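You operate a simulated robot arm through the tools that you are given. There is no shell and no other tool. Be economical: measure what you need, move in short steps, check, and stop when the job is done.

The job below is to be done with a simulated robot arm. You get a single attempt, and the scene is never put back.

JOB
Cure the green mould on the hot plate at 150 C, then switch the heat off and start the fan.
Fine: Leave the mould on the plate and the dial where you set it; the other moulds stay.

The check looks at the end state, three seconds after you hand in, the way a careful person would. Anything else that was tipped, shoved, dropped, spilled or broken makes it a failure.

ROBOT AND FRAMES
A 6-joint arm with a two-finger parallel gripper, fixed in place. Base frame: the origin is at the foot of the arm, x ahead of it, y to its left, z up; the work surface is at about z = 0. Readings come in mm, degrees, newtons and seconds.
With the tool pointing down near the work surface it reaches from about 160 to 420 mm from the base axis. Its first joint turns from -66.0 to 66.0 degrees. Payload 1.57 kg.
The tool frame sits at the grasp point between the pads (the TCP): z along the fingers, y along the line on which they close. The tips reach 30 mm beyond it. Largest opening 80 mm; finger width 17, thickness 12; the body of the gripper, 40 by 82 mm, starts 80 mm behind the TCP.
Orientation is that of the tool frame in the base frame, as [roll, pitch, yaw] about the fixed x, y, z axes, in that order (R = Rz(yaw) Ry(pitch) Rx(roll)). With the fingers straight down and closing along the base's y, the tool's x points along the base's -x, its y along +y and its z along -z.

CONTROLS
- The arm moves only by the tool step_arm. Its argument "motion" is a list of rows, each a list of 3 entries, a list of its own where there are three numbers: the turn, a rotation vector about the base's x, y, z in units of 6 degrees (1.0 is 6 degrees), then the shift along the base's x, y, z in units of 20 mm (1.0 is 20 mm), then the gripper command, from -1 (shut) to 1 (fully open), values between in proportion. In form: [[[ax, ay, az], [x, y, z], jaw], ...]. A call has 1 to 12 rows; each row shifts and turns the commanded pose from where the row before left it. A call with a number of a shift or a turn outside -1 to 1 is refused whole. A row lasts 0.2 s, in which the tool goes at most 50 mm and 8.6 degrees; a call with a longer step from one row to the next is refused whole, and so is a gripper value outside its range. A pose out of reach is approached as far as the arm can. The call stops where the force on the tool passes 50 N (or 10 N more than at its start, if that is more) or the arm is blocked; 0.2 s more then pass. Each finger travels about 153 mm/s and halts on what it meets, pressing with about 42 N; the grip force reading is that of the motor and also rises with nothing between the fingers. The clock runs only during rows and for 0.2 s after the last one: add rows that do not move to give the fingers time. It gives the time, the measured TCP pose, the force on the tool (base axes), the opening and the grip force at its end, in the units of the frame above (readings bear some noise), with the torque about the TCP (base axes, N m) and any sound that the robot's microphone picked up.
- Cameras (640 x 400 px; columns grow to the right, rows downward): "scene" is fixed at [47.7, -327.9, 427.3]; the picture's right is [0.83, -0.56, 0.00], its down [-0.30, -0.44, -0.84] and it looks along [0.47, 0.70, -0.53] (base axes); focal length 313 px, centre (320, 200). "wrist" rides on the gripper at [72, -7, -122] in the tool frame; the picture's right is [0.09, 1.00, 0.00], its down [-0.84, 0.08, -0.54] and it looks along [-0.54, 0.05, 0.84] (tool axes); focal length 238 px, centre (320, 200). There is no depth. A picture from a camera that has moved, and an enlarged one, comes with that camera's place and axes in the base frame and with its lens.
- grab_frame(camera): a new picture of that camera. It takes no simulated time.
- zoom(camera, box): a new picture of the part [left, top, right, bottom] of that camera's present view, enlarged. It takes no simulated time.
- close_job(): hands the job in; it is judged then, once.

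Work in short steps. Places have to be worked out from the pictures, the camera data and where the tool is seen: move nearer, look again, correct. Check each grasp and each placing, and mend what went wrong. You have 120 turns and 64 pictures in all, those below and enlarged ones among them. Open the gripper and draw the arm clear of the work before you hand the job in, unless the task says otherwise; then end with one line.

The tools are called after "Call:" as a command line: name --argument value ..., lists and objects as JSON in quotes. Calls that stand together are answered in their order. step_arm: Moves the arm, as the interface text tells. Its arguments: {"type":"object","properties":{"motion":{"type":"array"}},"required":["motion"]} The other tools are called the same way: grab_frame (camera) takes a picture; zoom (camera, box) takes an enlarged picture of a part of a camera's view; close_job () hands the job in.

At the start:

```text
t: 0.0
position: [227.1, -34.7, 269.3]
tool_rot: [-180.0, 0.0, 180.0]
force: [-0.4, 0.1, -0.6]
wrist_torque: [0.02, -0.02, -0.01]
width: 79.8
finger_force: 0.0
```

scene: 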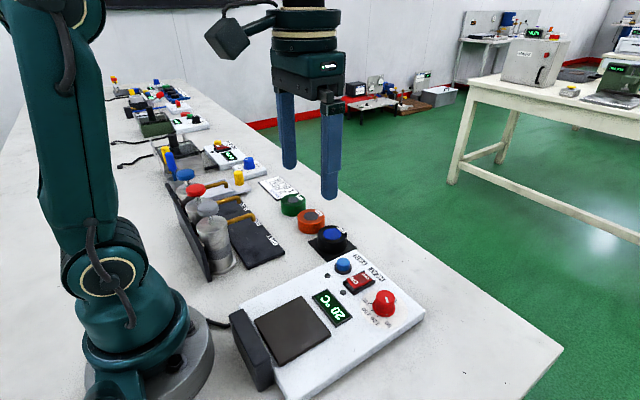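
wrist: 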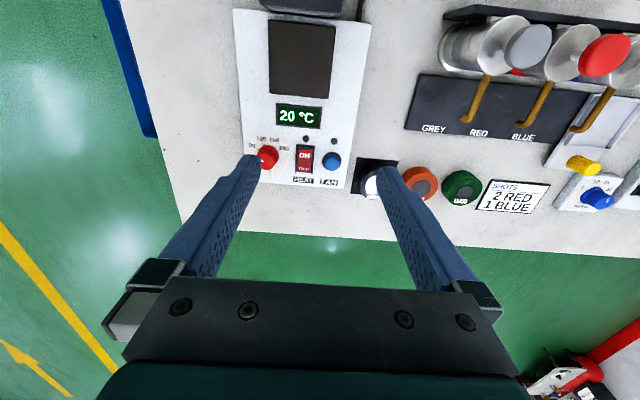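

The hot plate unit sits at front right with a dial, a rocker switch and a fan button; I take enlarged views to read them.

Call:
zoom --camera "scene" --box '[220, 170, 440, 400]'

Call:
zoom --camera "wrist" --box '[220, 0, 500, 220]'

```text
1.74 times, centred on (330, 285) of scene
camera zoom: at [47.7, -327.9, 427.3], right [0.83, -0.56, 0.0], down [-0.3, -0.44, -0.84], along [0.47, 0.7, -0.53], focal length 545 px, centre (303, 52)
```

zoom: 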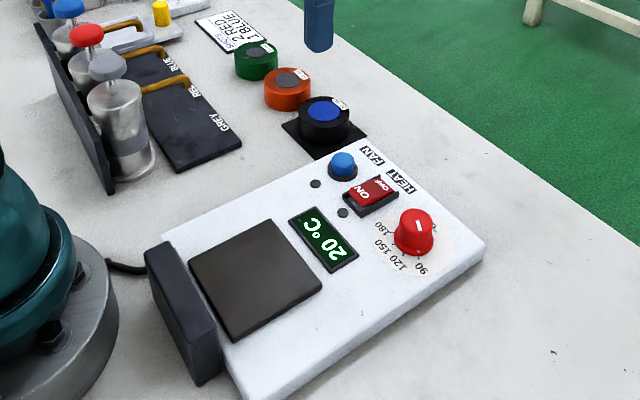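

```text
1.82 times, centred on (360, 110) of wrist
camera zoom: at [154.9, -40.7, 390.9], right [-0.09, 1.0, 0.0], down [0.84, 0.08, 0.54], along [0.54, 0.05, -0.84], focal length 433 px, centre (247, 364)
```

zoom: 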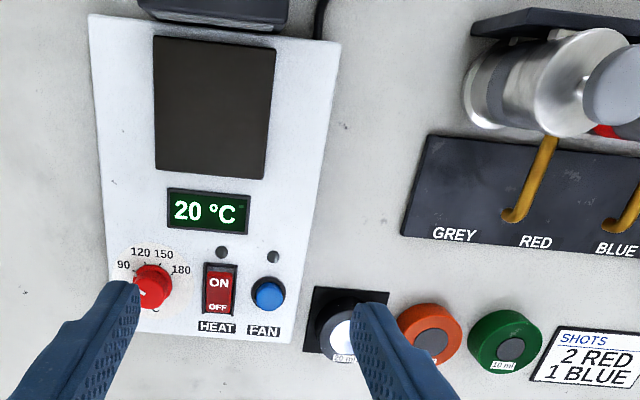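

Estimates: green mould near (340,230), hot plate near (170,-67), dial (307,-109), switch (310,-53) and fan (309,-7). I move over toward the green mould, staying high, for a closer look.

Call:
step_arm --motion '[[[0, 0, 0], [1, 0.3, 0], 1], [[0, 0, 0], [1, 0.9, 0], 1], [[0, 0, 0], [0.5, 1, 0], 1], [[0, 0, 0], [0, 1, 0], 1], [[0, 0, 0], [0, 1, -0.3], 1], [[0, 0, 0], [0, 1, -0.3], 1], [[0, 0, 0], [0, 1, -0.3], 1], [[0, 0, 0], [0, 1, -0.3], 1], [[0, 0, 0], [0, 1, -0.3], 1], [[0, 0, 0], [0, 1, -0.5], 1], [[0, 0, 0], [0, 1, -0.5], 1], [[0, 0, 0], [0, 1, -0.5], 1]]'

Call:
grab_frame --camera "wrist"

```text
t: 2.6
position: [277.6, 189.4, 208.7]
tool_rot: [179.9, 0.0, -180.0]
force: [-0.5, 0.8, 0.2]
wrist_torque: [0.0, -0.01, 0.02]
width: 80.1
finger_force: 0.0
```

```text
59 pictures are left
camera wrist: at [204.6, 183.1, 331.2], right [-0.09, 1.0, 0.0], down [0.84, 0.08, 0.54], along [0.54, 0.05, -0.84], focal length 238 px, centre (320, 200)
```

wrist: 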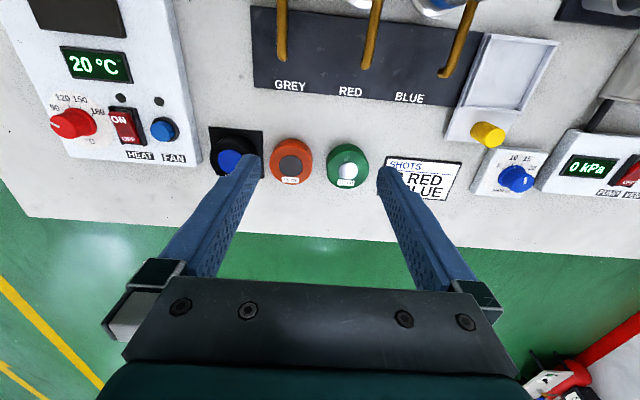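

Green mould appears near (337,233), 79 mm from the orange one. I'll turn the gripper 90° so the fingers close along x, clear of the neighbours, while moving above it.

Call:
step_arm --motion '[[[0, 0, 1], [0.3, 0.2, 0], 1], [[0, 0, 1], [0.3, 0.2, 0], 1], [[0, 0, 1], [0.3, 0.2, 0], 1], [[0, 0, 1], [0.3, 0.2, 0], 1], [[0, 0, 1], [0.3, 0.2, 0], 1], [[0, 0, 1], [0.3, 0.2, 0], 1], [[0, 0, 1], [0.3, 0.2, 0], 1], [[0, 0, 1], [0.3, 0.2, 0], 1], [[0, 0, 1], [0.2, 0.2, 0], 1], [[0, 0, 1], [0.3, 0.2, 0], 1]]'

Call:
step_arm --motion '[[[0, 0, 1], [0, 0, -0.7], 1], [[0, 0, 1], [0, 0, -0.7], 1], [[0, 0, 1], [0, 0, -0.7], 1], [[0, 0, 1], [0, 0, -0.7], 1], [[0, 0, 1], [0, 0, -0.7], 1]]'

Call:
grab_frame --camera "wrist"

Call:
grab_frame --camera "scene"

```text
t: 4.8
position: [317.0, 212.9, 175.6]
tool_rot: [-180.0, 0.1, -119.9]
force: [0.6, 0.3, 0.0]
wrist_torque: [0.0, -0.04, -0.01]
width: 79.8
finger_force: 0.1
out of reach, approached as far as the arm can: row 5, 6, 7, 8, 10
```

```text
t: 6.0
position: [318.7, 211.8, 105.9]
tool_rot: [-180.0, -0.1, -90.0]
force: [1.1, 0.4, -0.1]
wrist_torque: [0.01, -0.01, 0.0]
width: 79.8
finger_force: 0.1
```

```text
58 pictures are left
camera wrist: at [324.1, 140.8, 227.4], right [-1.0, -0.09, 0.0], down [-0.08, 0.84, 0.54], along [-0.05, 0.54, -0.84], focal length 238 px, centre (320, 200)
```

wrist: 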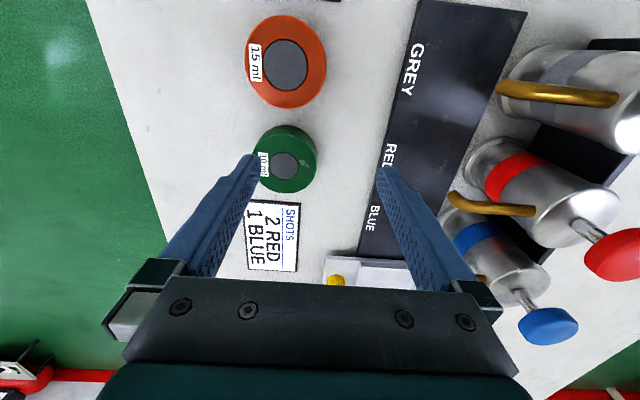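

```text
57 pictures are left
```

scene: 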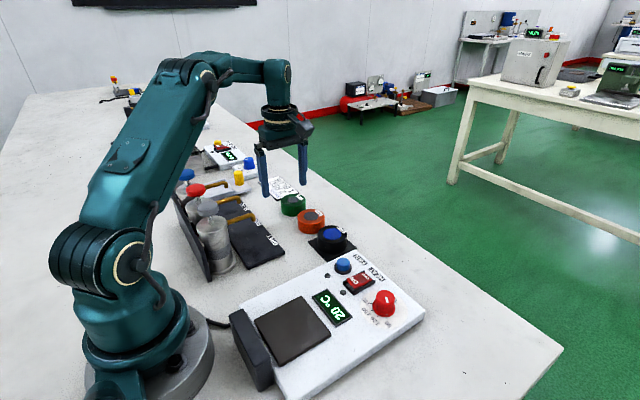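

Green mould's centre refined to about (348,236), near the reach limit (420 mm). I lower to a height safely above the mould and extend to see whether it is reachable upright.

Call:
step_arm --motion '[[[0, 0, 0], [0, 0, -0.7], 1], [[0, 0, 0], [0, 0, -0.7], 1], [[0, 0, 0], [0.5, 0.4, 0], 1], [[0, 0, 0], [0.5, 0.4, 0], 1], [[0, 0, 0], [0.5, 0.4, 0], 1], [[0, 0, 0], [0, 0, 0], 1]]'

Call:
grab_frame --camera "wrist"

Call:
zoom --camera "scene" --box '[220, 130, 380, 250]'

```text
t: 7.4
position: [342.5, 232.5, 76.7]
tool_rot: [180.0, 0.0, -90.1]
force: [0.2, 0.1, -0.4]
wrist_torque: [-0.01, 0.0, -0.02]
width: 79.9
finger_force: 0.1
out of reach, approached as far as the arm can: row 5
```

```text
56 pictures are left
camera wrist: at [349.6, 161.8, 198.7], right [-1.0, -0.09, 0.0], down [-0.08, 0.84, 0.54], along [-0.05, 0.54, -0.84], focal length 238 px, centre (320, 200)
```

wrist: 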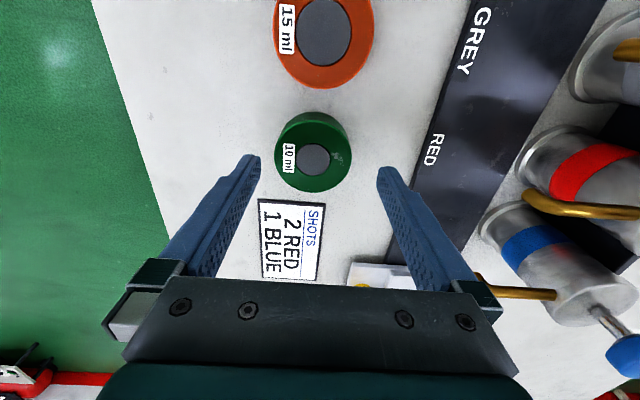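

```text
3.33 times, centred on (300, 190) of scene
camera zoom: at [47.7, -327.9, 427.3], right [0.83, -0.56, 0.0], down [-0.3, -0.44, -0.84], along [0.47, 0.7, -0.53], focal length 1044 px, centre (387, 233)
```

zoom: 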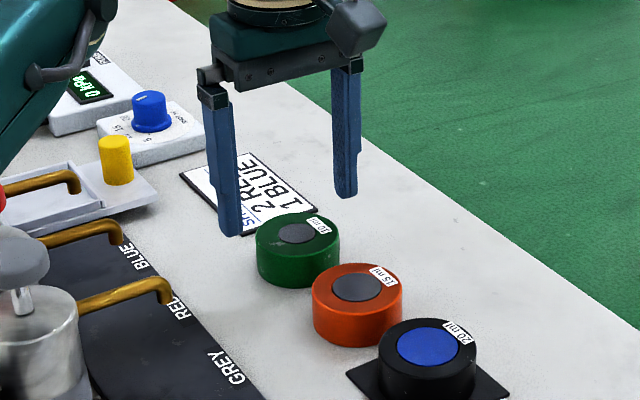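

Top of the mould is about z=30, diameter ~58, centre about (348,233); the fingers straddle it. I descend with a small outward correction.

Call:
step_arm --motion '[[[0, 0, 0], [0.1, 0, -0.6], 1], [[0, 0, 0], [0.1, 0, -0.6], 1], [[0, 0, 0], [0.1, 0, -0.6], 1], [[0, 0, 0], [0, 0, 0], 1]]'

Call:
grab_frame --camera "wrist"

Call:
zoom --camera "scene" --box '[220, 130, 380, 250]'

```text
t: 8.4
position: [347.5, 232.0, 41.2]
tool_rot: [179.9, 0.0, -90.0]
force: [0.5, 0.1, -0.6]
wrist_torque: [0.02, 0.0, 0.01]
width: 79.9
finger_force: 0.0
```

```text
54 pictures are left
camera wrist: at [355.6, 161.6, 162.5], right [-1.0, -0.09, 0.0], down [-0.08, 0.84, 0.54], along [-0.05, 0.54, -0.84], focal length 238 px, centre (320, 200)
```

wrist: 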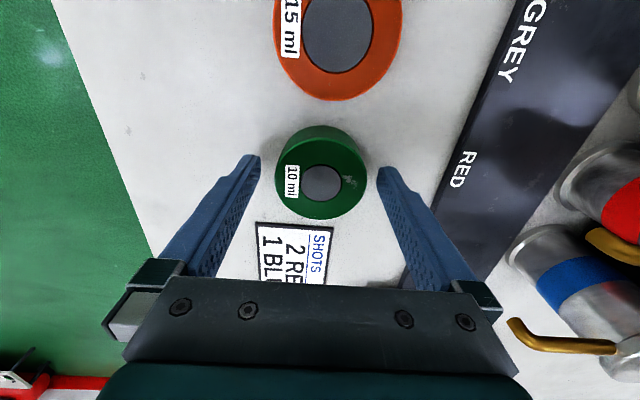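

```text
3.33 times, centred on (300, 190) of scene
camera zoom: at [47.7, -327.9, 427.3], right [0.83, -0.56, 0.0], down [-0.3, -0.44, -0.84], along [0.47, 0.7, -0.53], focal length 1044 px, centre (387, 233)
```

zoom: 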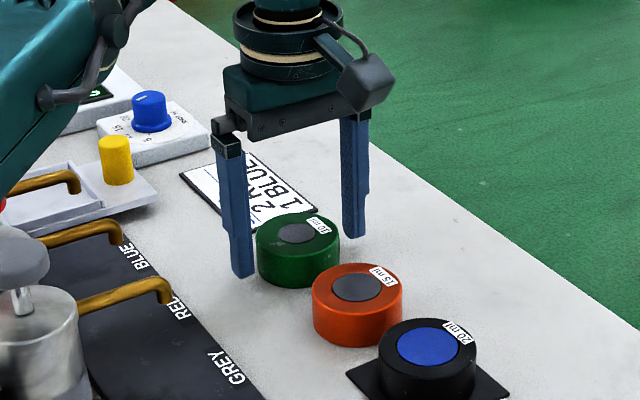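

Aligned (centre about (348.5,230)); lower a little and close gently on the mould.

Call:
step_arm --motion '[[[0, 0, 0], [0.03, -0.05, -0.25], 1], [[0, 0, 0], [0, 0, 0], 0.5], [[0, 0, 0], [0, 0, 0], 0], [[0, 0, 0], [0, 0, 0], -0.5], [[0, 0, 0], [0, 0, 0], -0.5]]'

```text
t: 9.6
position: [347.9, 232.7, 36.3]
tool_rot: [180.0, 0.0, -90.1]
force: [-0.3, 0.1, -0.3]
wrist_torque: [0.01, 0.0, 0.0]
width: 59.4
finger_force: 42.6
```

Held at 59.4 mm, as expected for its diameter. I lift while drawing inward.

Call:
step_arm --motion '[[[0, 0, 0], [0, 0, 0.5], -0.5], [[0, 0, 0], [0, 0, 0.7], -0.5], [[0, 0, 0], [-0.5, 0, 0.8], -0.5], [[0, 0, 0], [-0.5, 0, 0.8], -0.5], [[0, 0, 0], [-0.5, 0, 0.8], -0.5], [[0, 0, 0], [-0.5, -0.5, 0.8], -0.5], [[0, 0, 0], [-0.5, -0.5, 0.8], -0.5], [[0, 0, 0], [0, -0.5, 0.5], -0.5]]'

Call:
grab_frame --camera "wrist"

```text
t: 11.4
position: [298.5, 202.3, 149.8]
tool_rot: [180.0, 0.1, -89.9]
force: [-1.5, 0.5, -1.5]
wrist_torque: [-0.04, 0.01, -0.01]
width: 59.5
finger_force: 41.9
```

```text
52 pictures are left
camera wrist: at [305.8, 130.2, 271.2], right [-1.0, -0.09, 0.0], down [-0.08, 0.84, 0.54], along [-0.05, 0.54, -0.84], focal length 238 px, centre (320, 200)
```

wrist: 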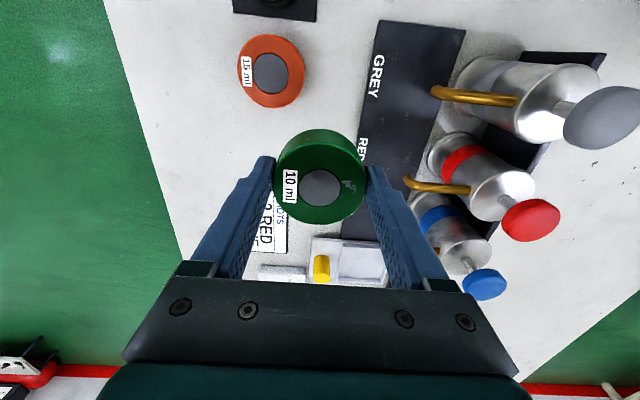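

Mould is held well. I carry it along y toward the unit, turning the gripper back as I go.

Call:
step_arm --motion '[[[0, 0, -1], [0, -1, 0], -0.5], [[0, 0, -1], [0, -1, 0], -0.5], [[0, 0, -1], [0, -1, 0], -0.5], [[0, 0, -1], [0, -1, 0], -0.5], [[0, 0, -1], [0, -1, 0], -0.5], [[0, 0, -1], [0, -1, 0], -0.5], [[0, 0, -1], [0, -1, 0], -0.5], [[0, 0, -1], [0, -1, 0], -0.5], [[0, 0, -1], [0, -1, 0], -0.5], [[0, 0, -1], [0, -1, 0], -0.5], [[0, 0, -1], [0, -1, 0], -0.5], [[0, 0, -1], [0, -1, 0], -0.5]]'

Call:
step_arm --motion '[[[0, 0, -1], [-0.5, -0.5, 0], -0.5], [[0, 0, -1], [-0.5, -0.5, 0], -0.5], [[0, 0, -1], [-0.5, -0.5, 0], -0.5], [[0, 0, 0], [-1, 0, 0], -0.5], [[0, 0, 0], [-1, 0, 0], -0.5]]'

Call:
grab_frame --camera "wrist"

Call:
grab_frame --camera "scene"

```text
t: 14.0
position: [299.7, -39.0, 148.4]
tool_rot: [180.0, 0.1, -162.0]
force: [-0.5, -0.2, -1.0]
wrist_torque: [-0.01, 0.0, 0.01]
width: 59.7
finger_force: 42.1
```

```text
t: 15.2
position: [228.8, -66.7, 149.1]
tool_rot: [-180.0, 0.0, -179.9]
force: [-0.8, -0.6, -1.7]
wrist_torque: [0.0, 0.02, 0.01]
width: 59.4
finger_force: 42.0
```

```text
51 pictures are left
camera wrist: at [156.9, -73.5, 270.8], right [-0.09, 1.0, 0.0], down [0.84, 0.08, 0.54], along [0.54, 0.05, -0.84], focal length 238 px, centre (320, 200)
```

wrist: 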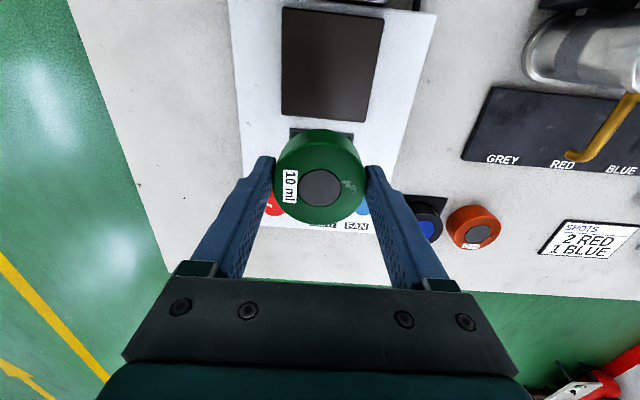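

```text
50 pictures are left
```

scene: 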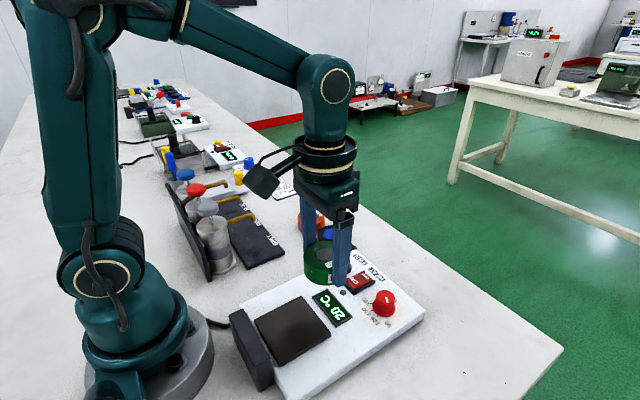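

Plate spans about x 133–217, centre (175,-66). I move the mould over its centre and lower to a modest height.

Call:
step_arm --motion '[[[0, 0, 0], [-0.9, 0, 0], -0.5], [[0, 0, 0], [-0.9, 0, -0.5], -0.5], [[0, 0, 0], [-0.85, 0, -0.5], -0.5], [[0, 0, 0], [0, 0, -1], -0.5], [[0, 0, 0], [0, 0, -0.8], -0.5], [[0, 0, 0], [0, 0, 0], -0.5]]'

Call:
zoom --camera "scene" --box '[200, 240, 440, 400]'

Call:
grab_frame --camera "wrist"

```text
t: 16.6
position: [175.7, -67.5, 91.8]
tool_rot: [-179.9, 0.0, -180.0]
force: [-0.6, -0.5, -1.0]
wrist_torque: [-0.02, 0.02, -0.01]
width: 59.4
finger_force: 41.3
```

```text
2.50 times, centred on (320, 320) of scene
camera zoom: at [47.7, -327.9, 427.3], right [0.83, -0.56, 0.0], down [-0.3, -0.44, -0.84], along [0.47, 0.7, -0.53], focal length 783 px, centre (320, -100)
```

zoom: 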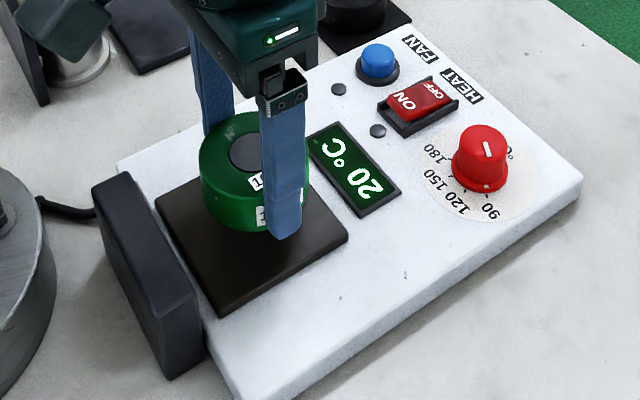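

```text
48 pictures are left
camera wrist: at [104.0, -74.2, 214.9], right [-0.09, 1.0, 0.0], down [0.84, 0.08, 0.54], along [0.54, 0.05, -0.84], focal length 238 px, centre (320, 200)
```

wrist: 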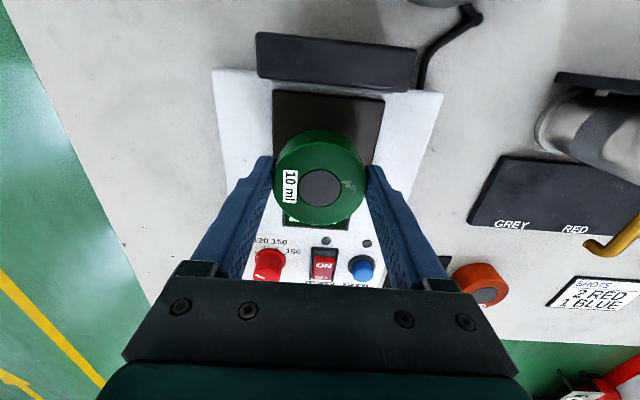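

Mould is over the plate; I lower gently and watch the force.

Call:
step_arm --motion '[[[0, 0, 0], [0, 0, -0.5], -0.5], [[0, 0, 0], [0, 0, -0.4], -0.5], [[0, 0, 0], [0, 0, 0], -0.5]]'

Call:
zoom --camera "scene" --box '[220, 270, 380, 370]'

```text
t: 17.4
position: [174.6, -68.6, 75.2]
tool_rot: [180.0, 0.1, -180.0]
force: [-0.1, 0.7, -0.9]
wrist_torque: [0.0, 0.01, 0.01]
width: 59.2
finger_force: 42.3
```

```text
4.00 times, centred on (300, 320) of scene
camera zoom: at [47.7, -327.9, 427.3], right [0.83, -0.56, 0.0], down [-0.3, -0.44, -0.84], along [0.47, 0.7, -0.53], focal length 1253 px, centre (400, -280)
```

zoom: 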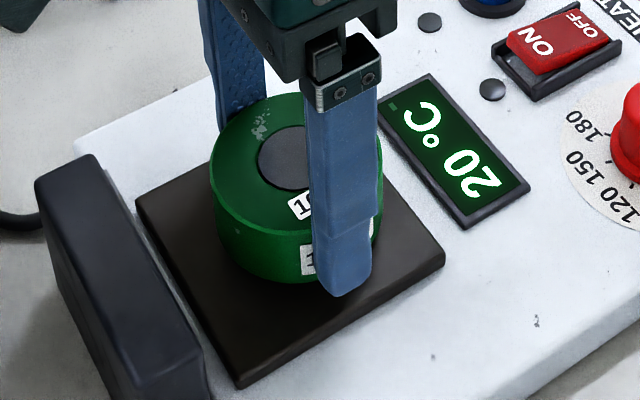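

Call:
step_arm --motion '[[[0, 0, 0], [0, 0, -0.15], -0.5], [[0, 0, 0], [0, 0, -0.15], -0.5], [[0, 0, 0], [0, 0, 0], -0.5]]'

```text
t: 18.2
position: [175.6, -67.7, 69.2]
tool_rot: [180.0, 0.0, -180.0]
force: [0.2, 0.0, -2.3]
wrist_torque: [-0.04, -0.01, -0.04]
width: 59.3
finger_force: 42.4
```

No contact yet at z=69; I continue downward in small steps.

Call:
step_arm --motion '[[[0, 0, 0], [0, 0, -0.15], -0.5], [[0, 0, 0], [0, 0, 0], -0.5]]'

Call:
step_arm --motion '[[[0, 0, 0], [0, 0, -0.12], -0.5], [[0, 0, 0], [0, 0, 0], -0.5]]'

```text
t: 18.8
position: [175.8, -69.4, 66.6]
tool_rot: [-180.0, 0.0, 180.0]
force: [0.4, -0.5, -2.1]
wrist_torque: [-0.01, 0.02, -0.02]
width: 59.4
finger_force: 42.2
```

```text
t: 19.4
position: [176.3, -69.2, 64.6]
tool_rot: [180.0, 0.1, -180.0]
force: [-4.9, 0.8, 32.9]
wrist_torque: [0.02, 0.04, 0.03]
width: 59.6
finger_force: 42.0
```

Contact at z≈65 (plate top ≈ 29). I ease off 1 mm, open, and rise.

Call:
step_arm --motion '[[[0, 0, 0], [0, 0, 0.05], -0.5], [[0, 0, 0], [0, 0, 0], 0.7], [[0, 0, 0], [0, 0, 0], 1], [[0, 0, 0], [0, 0, 0.3], 1], [[0, 0, 0], [0, 0, 0.8], 1], [[0, 0, 0], [0, 0, 0.9], 1], [[0, 0, 0], [0, 0, 1], 1], [[0, 0, 0], [0, 0, 1], 1], [[0, 0, 0], [0, 0, 1], 1]]'

Call:
grab_frame --camera "wrist"

Call:
zoom --camera "scene" --box '[220, 240, 440, 380]'

```text
t: 21.4
position: [176.5, -67.2, 164.8]
tool_rot: [-179.9, 0.0, -179.9]
force: [0.3, 0.5, -0.4]
wrist_torque: [-0.01, -0.01, -0.01]
width: 80.0
finger_force: 0.2
```

```text
46 pictures are left
camera wrist: at [103.8, -73.4, 287.3], right [-0.09, 1.0, 0.0], down [0.84, 0.08, 0.54], along [0.54, 0.05, -0.84], focal length 238 px, centre (320, 200)
```

wrist: 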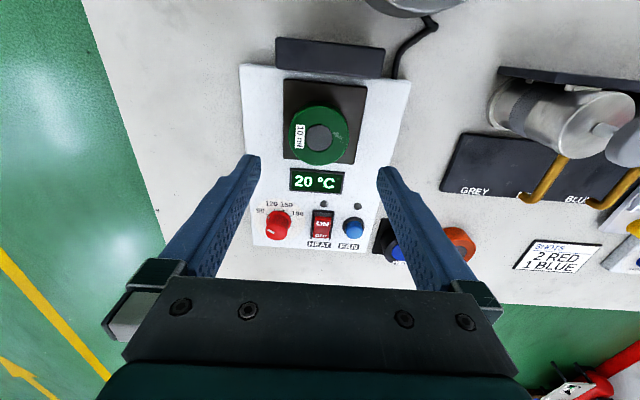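

```text
2.86 times, centred on (330, 310) of scene
camera zoom: at [47.7, -327.9, 427.3], right [0.83, -0.56, 0.0], down [-0.3, -0.44, -0.84], along [0.47, 0.7, -0.53], focal length 895 px, centre (291, -114)
```

zoom: 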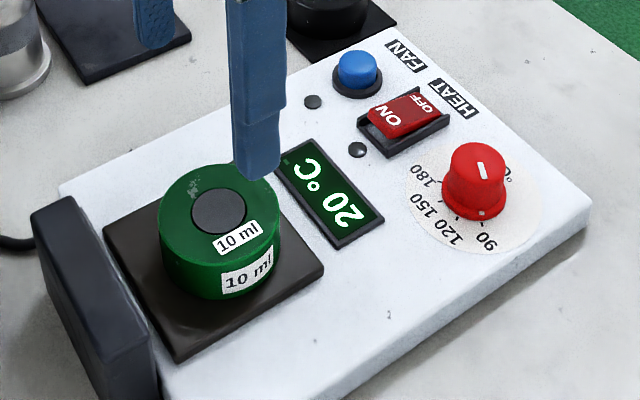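

Mould sits well on the plate. Now I move above the dial for a close look at its pointer.

Call:
step_arm --motion '[[[0, 0, 0], [1, -0.5, 0], 1], [[0, 0, 0], [1, -0.5, 0], 1], [[0, 0, 0], [1, -0.5, -0.5], 1], [[0, 0, 0], [1, -0.4, -0.6], 1], [[0, 0, 0], [0.7, 0, -0.6], 1], [[0, 0, 0], [0, 0, 0], 1]]'

Call:
zoom --camera "wrist" --box '[240, 110, 440, 235]'

Call:
zoom --camera "scene" --box '[330, 250, 410, 330]'

```text
t: 22.8
position: [269.7, -105.7, 130.0]
tool_rot: [-180.0, 0.1, -179.9]
force: [0.2, 0.4, -0.3]
wrist_torque: [0.01, -0.05, 0.01]
width: 79.9
finger_force: 0.1
```

```text
3.20 times, centred on (340, 172) of wrist
camera zoom: at [198.2, -111.9, 253.1], right [-0.09, 1.0, 0.0], down [0.84, 0.08, 0.54], along [0.54, 0.05, -0.84], focal length 763 px, centre (256, 288)
```

zoom: 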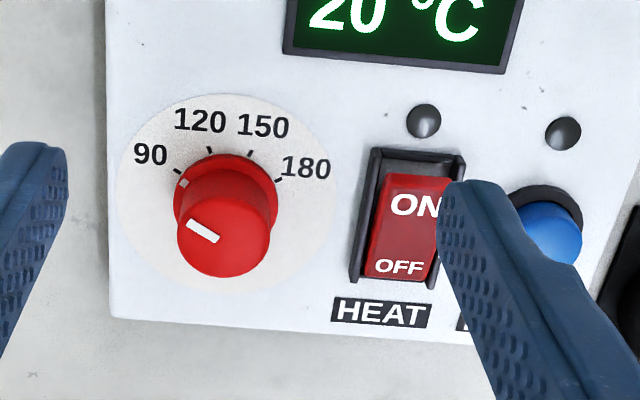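

```text
5.00 times, centred on (370, 290) of scene
camera zoom: at [47.7, -327.9, 427.3], right [0.83, -0.56, 0.0], down [-0.3, -0.44, -0.84], along [0.47, 0.7, -0.53], focal length 1566 px, centre (70, -250)
```

zoom: 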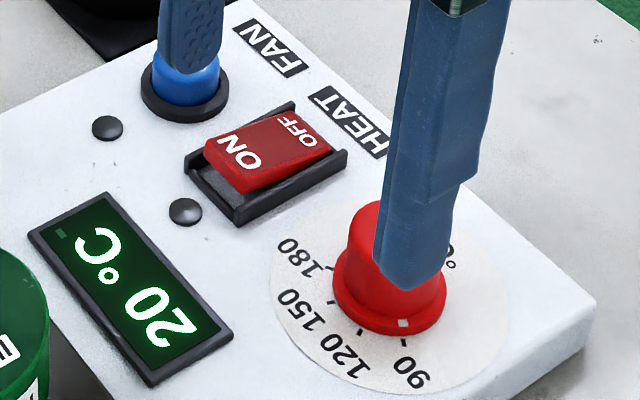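

The pointer is at 90; 40° per 30 °C, so 150 needs about -80° (clockwise from above). Knob centre ≈ (311,-111), cap top ≈ z 50, dia ≈ 28. I pre-turn +40°, part-close, and hover over it.

Call:
step_arm --motion '[[[0, 0, 1], [0.295, -0.041, 0], 0.25], [[0, 0, 1], [0.295, -0.041, 0], 0.25], [[0, 0, 1], [0.295, -0.041, -0.2], 0.25], [[0, 0, 1], [0.295, -0.041, -0.2], 0.25], [[0, 0, 1], [0.295, -0.041, -0.3], 0.25], [[0, 0, 1], [0.295, -0.041, -0.3], 0.25], [[0, 0, 0.67], [0.295, -0.041, -0.3], 0.25], [[0, 0, 0], [0, 0, 0], 0.25]]'

Call:
grab_frame --camera "wrist"

Call:
zoom --camera "scene" --box '[310, 220, 450, 330]'

```text
t: 24.6
position: [311.6, -110.5, 104.0]
tool_rot: [-180.0, 0.1, -139.7]
force: [0.9, 1.1, -0.1]
wrist_torque: [-0.02, -0.03, 0.01]
width: 50.0
finger_force: 0.1
```

```text
42 pictures are left
camera wrist: at [261.4, -162.2, 227.2], right [-0.71, 0.7, 0.0], down [0.59, 0.6, 0.54], along [0.38, 0.39, -0.84], focal length 238 px, centre (320, 200)
```

wrist: 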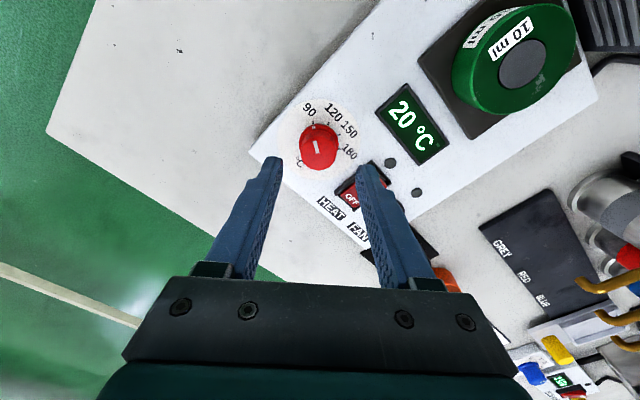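

```text
3.64 times, centred on (380, 275) of scene
camera zoom: at [47.7, -327.9, 427.3], right [0.83, -0.56, 0.0], down [-0.3, -0.44, -0.84], along [0.47, 0.7, -0.53], focal length 1139 px, centre (102, -73)
```

zoom: 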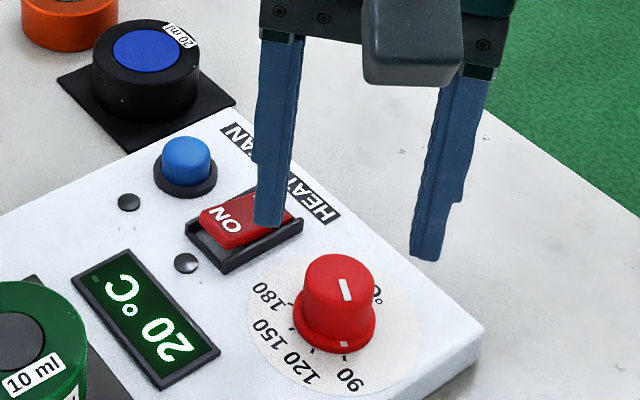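

Knob centre refined to ≈(310.5,-113). I lower to just above it and check alignment.

Call:
step_arm --motion '[[[0, 0, 0], [-0.03, -0.12, -0.5], 0.25], [[0, 0, 0], [0, 0, -0.4], 0.25], [[0, 0, 0], [0, 0, 0], 0.25]]'

Call:
zoom --camera "wrist" --box '[240, 100, 400, 220]'

Call:
zoom --camera "scene" --box '[310, 220, 450, 330]'

```text
t: 25.4
position: [310.8, -114.0, 86.3]
tool_rot: [-179.9, 0.0, -139.9]
force: [0.0, -0.2, 0.3]
wrist_torque: [-0.02, -0.04, 0.0]
width: 50.0
finger_force: 0.1
```

```text
3.33 times, centred on (320, 160) of wrist
camera zoom: at [260.9, -164.6, 209.4], right [-0.71, 0.7, 0.0], down [0.59, 0.6, 0.54], along [0.38, 0.39, -0.84], focal length 794 px, centre (320, 333)
```

zoom: 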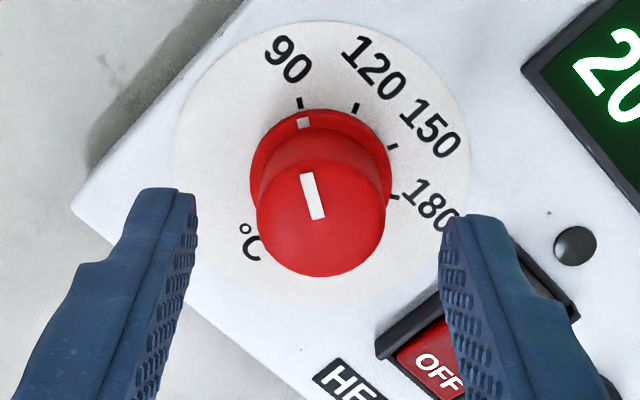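

```text
3.64 times, centred on (380, 275) of scene
camera zoom: at [47.7, -327.9, 427.3], right [0.83, -0.56, 0.0], down [-0.3, -0.44, -0.84], along [0.47, 0.7, -0.53], focal length 1139 px, centre (102, -73)
```

zoom: 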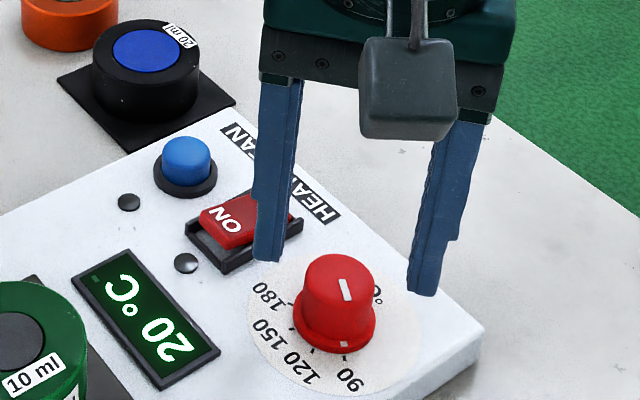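

Tick positions work out to ±20°/±60° around a centre at (312,-112), pointer exactly on 90. I shift slightly, descend and grip the cap.

Call:
step_arm --motion '[[[0, 0, 0], [0.06, 0.08, -0.4], 0.25], [[0, 0, 0], [0, 0, -0.6], 0.25], [[0, 0, 0], [0, 0, 0], 0.25]]'

Call:
step_arm --motion '[[[0, 0, 0], [0, 0, 0], -0.1], [[0, 0, 0], [0, 0, 0], -0.4], [[0, 0, 0], [0, 0, 0], -0.6], [[0, 0, 0], [0, 0, 0], -0.6]]'

Call:
zoom --camera "wrist" --box '[240, 100, 400, 220]'

```text
t: 26.2
position: [312.5, -112.0, 67.9]
tool_rot: [-179.9, -0.1, -139.9]
force: [0.2, 0.8, 0.9]
wrist_torque: [-0.01, -0.01, 0.01]
width: 50.2
finger_force: 0.2
```

```text
t: 27.2
position: [313.3, -111.5, 67.3]
tool_rot: [-180.0, 0.1, -139.8]
force: [-2.0, 0.9, -2.6]
wrist_torque: [-0.16, -0.24, -0.07]
width: 28.4
finger_force: 38.4
```

```text
3.33 times, centred on (320, 160) of wrist
camera zoom: at [262.1, -163.0, 188.9], right [-0.71, 0.7, 0.0], down [0.59, 0.6, 0.54], along [0.38, 0.39, -0.84], focal length 794 px, centre (320, 333)
```

zoom: 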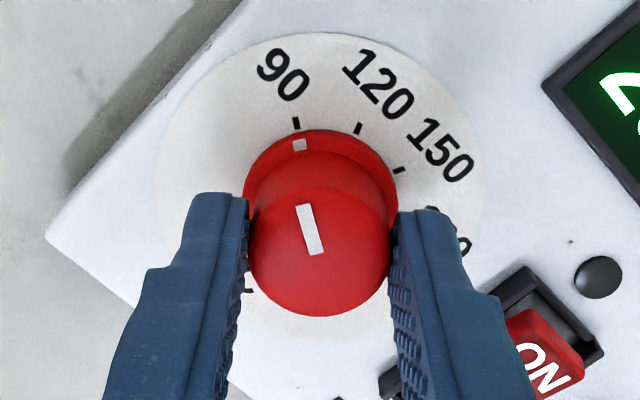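

Knob is gripped at 28.4 mm. I turn it clockwise 72° and check.

Call:
step_arm --motion '[[[0, 0, -1], [0, 0, 0], -0.6], [[0, 0, -1], [0, 0, 0], -0.6], [[0, 0, -1], [0, 0, 0], -0.6], [[0, 0, -1], [0, 0, 0], -0.6], [[0, 0, -1], [0, 0, 0], -0.6], [[0, 0, -1], [0, 0, 0], -0.6], [[0, 0, -1], [0, 0, 0], -0.6], [[0, 0, -1], [0, 0, 0], -0.6], [[0, 0, -1], [0, 0, 0], -0.6], [[0, 0, -1], [0, 0, 0], -0.6], [[0, 0, -1], [0, 0, 0], -0.6], [[0, 0, -1], [0, 0, 0], -0.6]]'

Call:
zoom --camera "wrist" --box '[240, 80, 400, 220]'

```text
t: 29.8
position: [312.4, -112.0, 66.4]
tool_rot: [179.9, 0.1, 147.9]
force: [16.8, 13.6, -20.1]
wrist_torque: [0.01, -0.14, 0.06]
width: 28.9
finger_force: 38.4
```

```text
2.86 times, centred on (320, 150) of wrist
camera zoom: at [248.0, -78.6, 188.9], right [0.45, 0.89, 0.0], down [0.75, -0.38, 0.54], along [0.49, -0.24, -0.84], focal length 681 px, centre (320, 343)
```

zoom: 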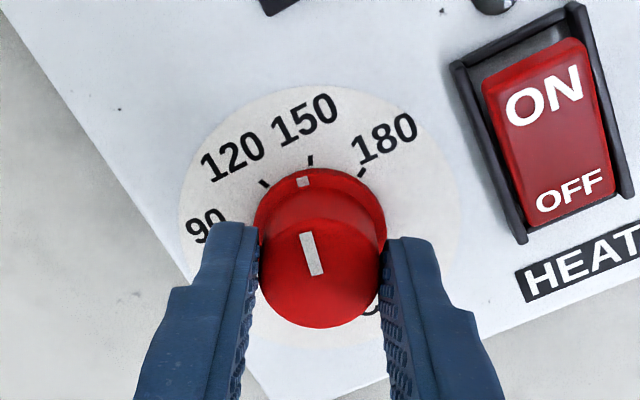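

It turned with the gripper; about 8° remain to the 150 tick.

Call:
step_arm --motion '[[[0, 0, -0.7], [0, 0, 0], -0.6], [[0, 0, -0.65], [0, 0, 0], -0.6], [[0, 0, 0], [0, 0, 0], -0.6]]'

Call:
zoom --camera "wrist" --box '[270, 80, 370, 160]'

```text
t: 30.6
position: [312.6, -111.6, 67.1]
tool_rot: [179.8, -0.1, 139.7]
force: [15.6, 18.3, -12.1]
wrist_torque: [0.01, -0.22, 0.01]
width: 28.5
finger_force: 38.0
```

```text
5.00 times, centred on (320, 120) of wrist
camera zoom: at [253.2, -69.9, 189.0], right [0.57, 0.82, 0.0], down [0.69, -0.48, 0.54], along [0.45, -0.31, -0.84], focal length 1192 px, centre (320, 600)
```

zoom: 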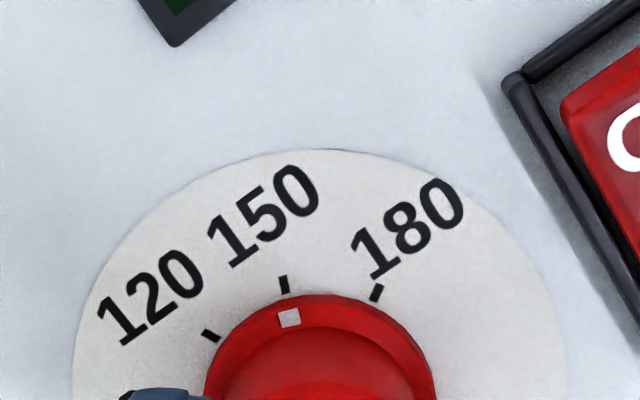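

The dot lines up with the 150 tick. I release and rise, then check the dial.

Call:
step_arm --motion '[[[0, 0, 0], [0, 0, 0], -0.1], [[0, 0, 0], [0, 0, 0], 0.25], [[0, 0, 0], [0, 0, 0.5], 0.25], [[0, 0, 0], [0, 0, 1], 0.25], [[0, 0, 0], [0, 0, 1], 0.25], [[0, 0, 0], [0, 0, 0.5], 0.25], [[0, 0, 0], [0, 0, 0], 0.25]]'

Call:
zoom --camera "wrist" --box '[250, 90, 410, 190]'

```text
t: 32.2
position: [313.5, -111.8, 128.2]
tool_rot: [-179.9, 0.1, 140.1]
force: [0.1, -0.3, -0.2]
wrist_torque: [-0.04, -0.04, 0.02]
width: 50.1
finger_force: 0.1
```

```text
4.00 times, centred on (330, 140) of wrist
camera zoom: at [253.1, -69.8, 249.6], right [0.57, 0.82, 0.0], down [0.69, -0.48, 0.54], along [0.45, -0.31, -0.84], focal length 953 px, centre (280, 440)
```

zoom: 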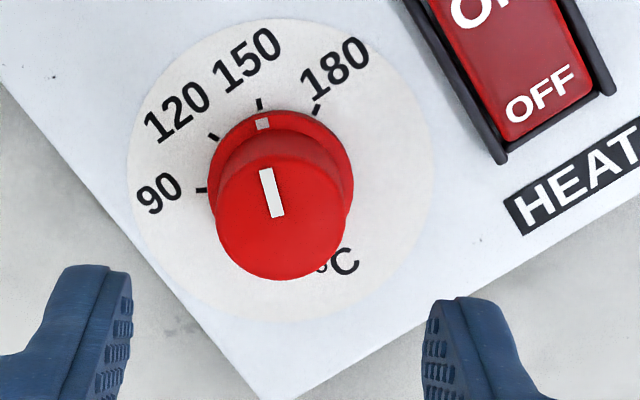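

The dial rests at 150. Next the rocker: I'll press its ON end (≈(297,-53)) with one finger, gripper turned to close along x so the other finger hangs clear beyond the unit's front edge. Moving above it.

Call:
step_arm --motion '[[[0, 0, -0.93], [0.11, 0.33, 0], 0.5], [[0, 0, -0.93], [0.11, 0.33, 0], 0.5], [[0, 0, -0.93], [0.11, 0.33, 0], 0.5], [[0, 0, -0.93], [0.11, 0.33, 0], 0.5], [[0, 0, -0.93], [0.11, 0.33, 0], 0.5], [[0, 0, -0.93], [0.11, 0.33, -0.3], 0.5], [[0, 0, -0.93], [0.11, 0.33, -0.4], 0.5], [[0, 0, -0.93], [0.11, 0.33, -0.4], 0.5], [[0, 0, -0.93], [0.11, 0.33, -0.4], 0.5], [[0, 0, 0], [0, 0, 0], 0.5]]'

Call:
grab_frame --camera "wrist"

Call:
zoom --camera "scene" --box '[300, 200, 460, 320]'

```text
t: 34.4
position: [331.3, -52.7, 96.4]
tool_rot: [179.9, 0.0, 89.6]
force: [-0.5, 0.6, -0.1]
wrist_torque: [-0.01, 0.0, -0.01]
width: 60.1
finger_force: 0.1
```

```text
34 pictures are left
camera wrist: at [325.9, 19.7, 218.6], right [1.0, 0.09, 0.0], down [0.07, -0.84, 0.54], along [0.05, -0.54, -0.84], focal length 238 px, centre (320, 200)
```

wrist: 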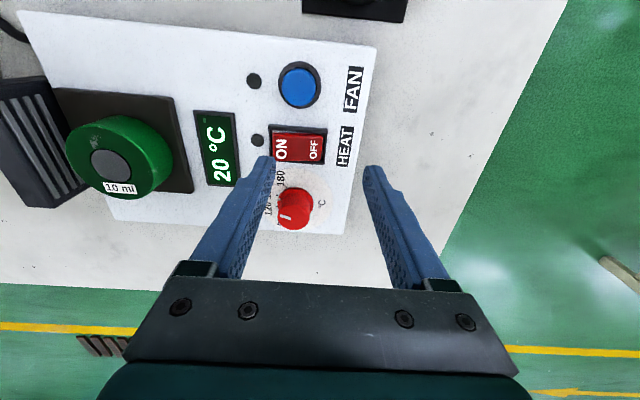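

```text
3.33 times, centred on (380, 260) of scene
camera zoom: at [47.7, -327.9, 427.3], right [0.83, -0.56, 0.0], down [-0.3, -0.44, -0.84], along [0.47, 0.7, -0.53], focal length 1044 px, centre (120, 0)
```

zoom: 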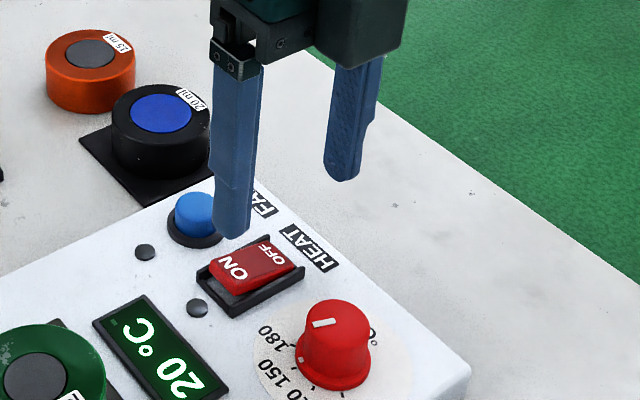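

Rocker spans about x 295–333 centred y≈-51.5; the unit's front edge is near x=365, so I open wider (76 mm) to keep the idle finger off it, and lower to just above the ON end.

Call:
step_arm --motion '[[[0, 0, 0], [0.35, 0.05, 0], 0.9], [[0, 0, 0], [0.35, 0, 0], 0.9], [[0, 0, 0], [0, 0, -0.5], 0.9], [[0, 0, 0], [0, 0, -0.4], 0.9], [[0, 0, 0], [0, 0, 0], 0.9]]'

Call:
zoom --camera "wrist" --box '[200, 80, 400, 230]'

Call:
zoom --camera "scene" --box '[320, 230, 440, 320]'

```text
t: 35.6
position: [345.8, -51.1, 78.7]
tool_rot: [-179.9, 0.0, 89.7]
force: [0.4, 0.2, -0.3]
wrist_torque: [0.01, 0.03, -0.02]
width: 76.0
finger_force: 0.1
```

```text
2.67 times, centred on (300, 155) of wrist
camera zoom: at [339.4, 20.6, 201.0], right [1.0, 0.09, 0.0], down [0.07, -0.84, 0.54], along [0.05, -0.54, -0.84], focal length 636 px, centre (373, 320)
```

zoom: 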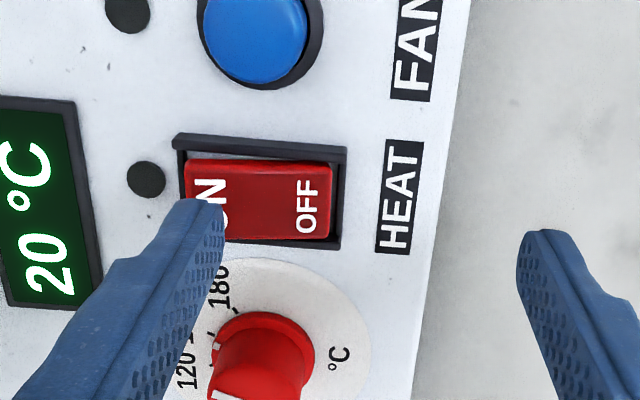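

```text
4.44 times, centred on (380, 275) of scene
camera zoom: at [47.7, -327.9, 427.3], right [0.83, -0.56, 0.0], down [-0.3, -0.44, -0.84], along [0.47, 0.7, -0.53], focal length 1392 px, centre (53, -133)
```

zoom: 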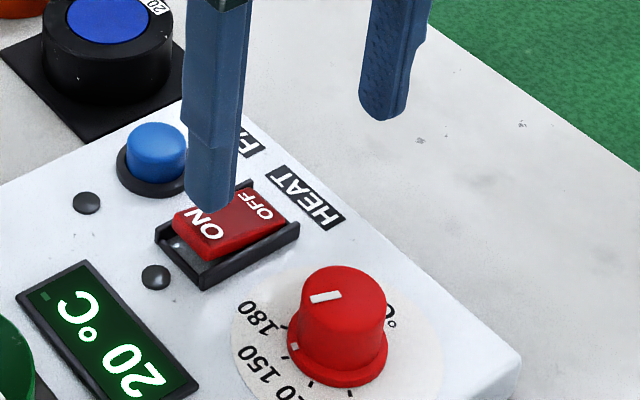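

The finger is over the raised ON end. I press down in small steps.

Call:
step_arm --motion '[[[0, 0, 0], [0, 0, -0.25], 0.9], [[0, 0, 0], [0, 0, -0.2], 0.9], [[0, 0, 0], [0, 0, -0.1], 0.9], [[0, 0, 0], [0, 0, -0.1], 0.9]]'

Call:
zoom --camera "scene" --box '[320, 230, 440, 320]'

```text
t: 36.6
position: [345.6, -51.9, 66.0]
tool_rot: [-180.0, 0.0, 89.7]
force: [-1.5, 0.8, 1.6]
wrist_torque: [0.0, 0.07, -0.02]
width: 76.8
finger_force: 0.6
```

```text
4.44 times, centred on (380, 275) of scene
camera zoom: at [47.7, -327.9, 427.3], right [0.83, -0.56, 0.0], down [-0.3, -0.44, -0.84], along [0.47, 0.7, -0.53], focal length 1392 px, centre (53, -133)
```

zoom: 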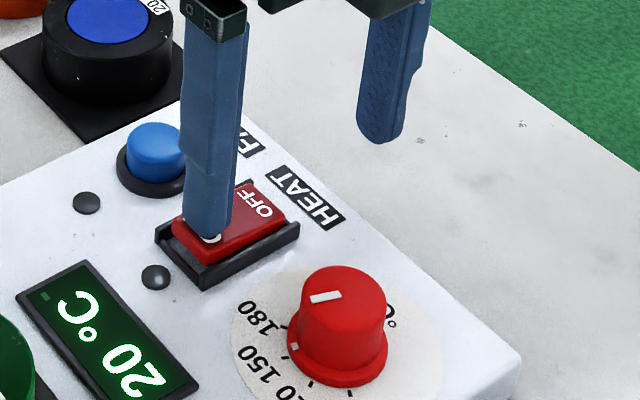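

Light contact now at z=66; the rocker begins to move. I press further.

Call:
step_arm --motion '[[[0, 0, 0], [0, 0, -0.1], 0.9], [[0, 0, 0], [0, 0, -0.1], 0.9]]'

Call:
zoom --camera "scene" --box '[320, 230, 440, 320]'

```text
t: 37.2
position: [346.3, -51.9, 64.7]
tool_rot: [179.7, 0.2, 89.7]
force: [-2.4, 2.6, 35.1]
wrist_torque: [0.11, 1.46, -0.29]
width: 77.4
finger_force: 0.9
heard: click
```

```text
4.44 times, centred on (380, 275) of scene
camera zoom: at [47.6, -327.9, 427.3], right [0.83, -0.56, 0.0], down [-0.3, -0.44, -0.84], along [0.47, 0.7, -0.53], focal length 1392 px, centre (53, -133)
```

zoom: 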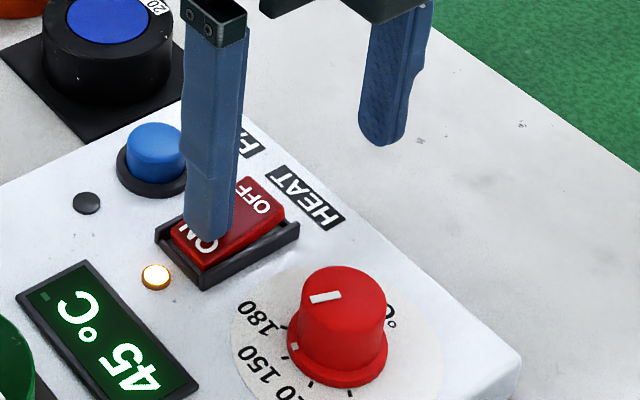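

Clicked: the heat lamp is lit and the display reads 45 °C and rising. I rise and hover over the OFF end while watching the temperature.

Call:
step_arm --motion '[[[0, 0, 0], [0, 0, 0.7], 0.9], [[0, 0, 0], [0.6, 0, 0.3], 0.9], [[0, 0, 0], [0.6, 0, 0], 0.9], [[0, 0, 0], [0, 0, 0], 0.9]]'

Call:
zoom --camera "scene" --box '[230, 230, 440, 370]'

```text
t: 38.2
position: [368.9, -51.9, 81.5]
tool_rot: [-180.0, 0.1, 89.7]
force: [-0.2, -0.6, 1.1]
wrist_torque: [0.01, -0.02, -0.02]
width: 75.8
finger_force: 0.1
```

```text
2.86 times, centred on (335, 300) of scene
camera zoom: at [47.7, -327.9, 427.3], right [0.83, -0.56, 0.0], down [-0.3, -0.44, -0.84], along [0.47, 0.7, -0.53], focal length 895 px, centre (277, -86)
```

zoom: 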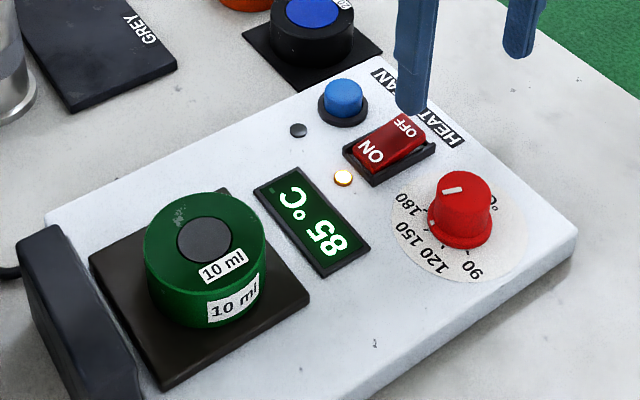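

85 °C, rising about 40 °C/s. I wait about 1.6 s in place.

Call:
step_arm --motion '[[[0, 0, 0], [0, 0, 0], 0.9], [[0, 0, 0], [0, 0, 0], 0.9], [[0, 0, 0], [0, 0, 0], 0.9], [[0, 0, 0], [0, 0, 0], 0.9], [[0, 0, 0], [0, 0, 0], 0.9], [[0, 0, 0], [0, 0, 0], 0.9], [[0, 0, 0], [0, 0, 0], 0.9]]'

Call:
zoom --camera "scene" --box '[230, 230, 440, 370]'

```text
t: 39.8
position: [370.1, -52.4, 82.2]
tool_rot: [-179.9, 0.0, 89.6]
force: [0.1, -0.2, -0.3]
wrist_torque: [0.01, 0.02, -0.01]
width: 76.0
finger_force: 0.0
```

```text
2.86 times, centred on (335, 300) of scene
camera zoom: at [47.7, -327.9, 427.3], right [0.83, -0.56, 0.0], down [-0.3, -0.44, -0.84], along [0.47, 0.7, -0.53], focal length 895 px, centre (277, -86)
```

zoom: 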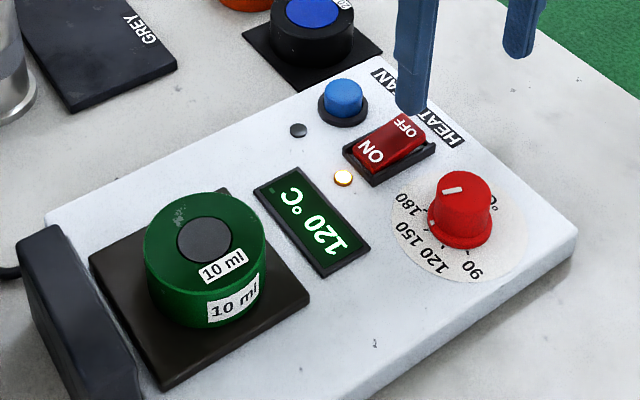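

120 °C, approaching the set point asymptotically. I wait further.

Call:
step_arm --motion '[[[0, 0, 0], [0, 0, 0], 0.9], [[0, 0, 0], [0, 0, 0], 0.9], [[0, 0, 0], [0, 0, 0], 0.9], [[0, 0, 0], [0, 0, 0], 0.9], [[0, 0, 0], [0, 0, 0], 0.9], [[0, 0, 0], [0, 0, 0], 0.9], [[0, 0, 0], [0, 0, 0], 0.9], [[0, 0, 0], [0, 0, 0], 0.9], [[0, 0, 0], [0, 0, 0], 0.9], [[0, 0, 0], [0, 0, 0], 0.9], [[0, 0, 0], [0, 0, 0], 0.9], [[0, 0, 0], [0, 0, 0], 0.9]]'

Call:
step_arm --motion '[[[0, 0, 0], [0, 0, 0], 0.9], [[0, 0, 0], [0, 0, 0], 0.9], [[0, 0, 0], [0, 0, 0], 0.9], [[0, 0, 0], [0, 0, 0], 0.9], [[0, 0, 0], [0, 0, 0], 0.9], [[0, 0, 0], [0, 0, 0], 0.9], [[0, 0, 0], [0, 0, 0], 0.9], [[0, 0, 0], [0, 0, 0], 0.9]]'

Call:
zoom --camera "scene" --box '[230, 230, 440, 370]'

```text
t: 42.4
position: [369.1, -52.6, 81.6]
tool_rot: [-179.9, 0.0, 89.7]
force: [0.4, 0.3, 0.4]
wrist_torque: [0.0, 0.0, -0.02]
width: 76.0
finger_force: 0.0
```

```text
t: 44.2
position: [369.5, -52.5, 82.0]
tool_rot: [180.0, 0.0, 89.7]
force: [-0.1, -0.1, 0.1]
wrist_torque: [0.06, 0.02, -0.02]
width: 75.8
finger_force: 0.0
```

```text
2.86 times, centred on (335, 300) of scene
camera zoom: at [47.7, -327.9, 427.3], right [0.83, -0.56, 0.0], down [-0.3, -0.44, -0.84], along [0.47, 0.7, -0.53], focal length 895 px, centre (277, -86)
```

zoom: 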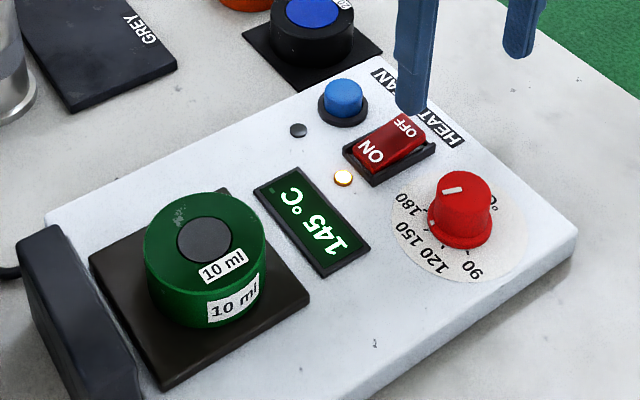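

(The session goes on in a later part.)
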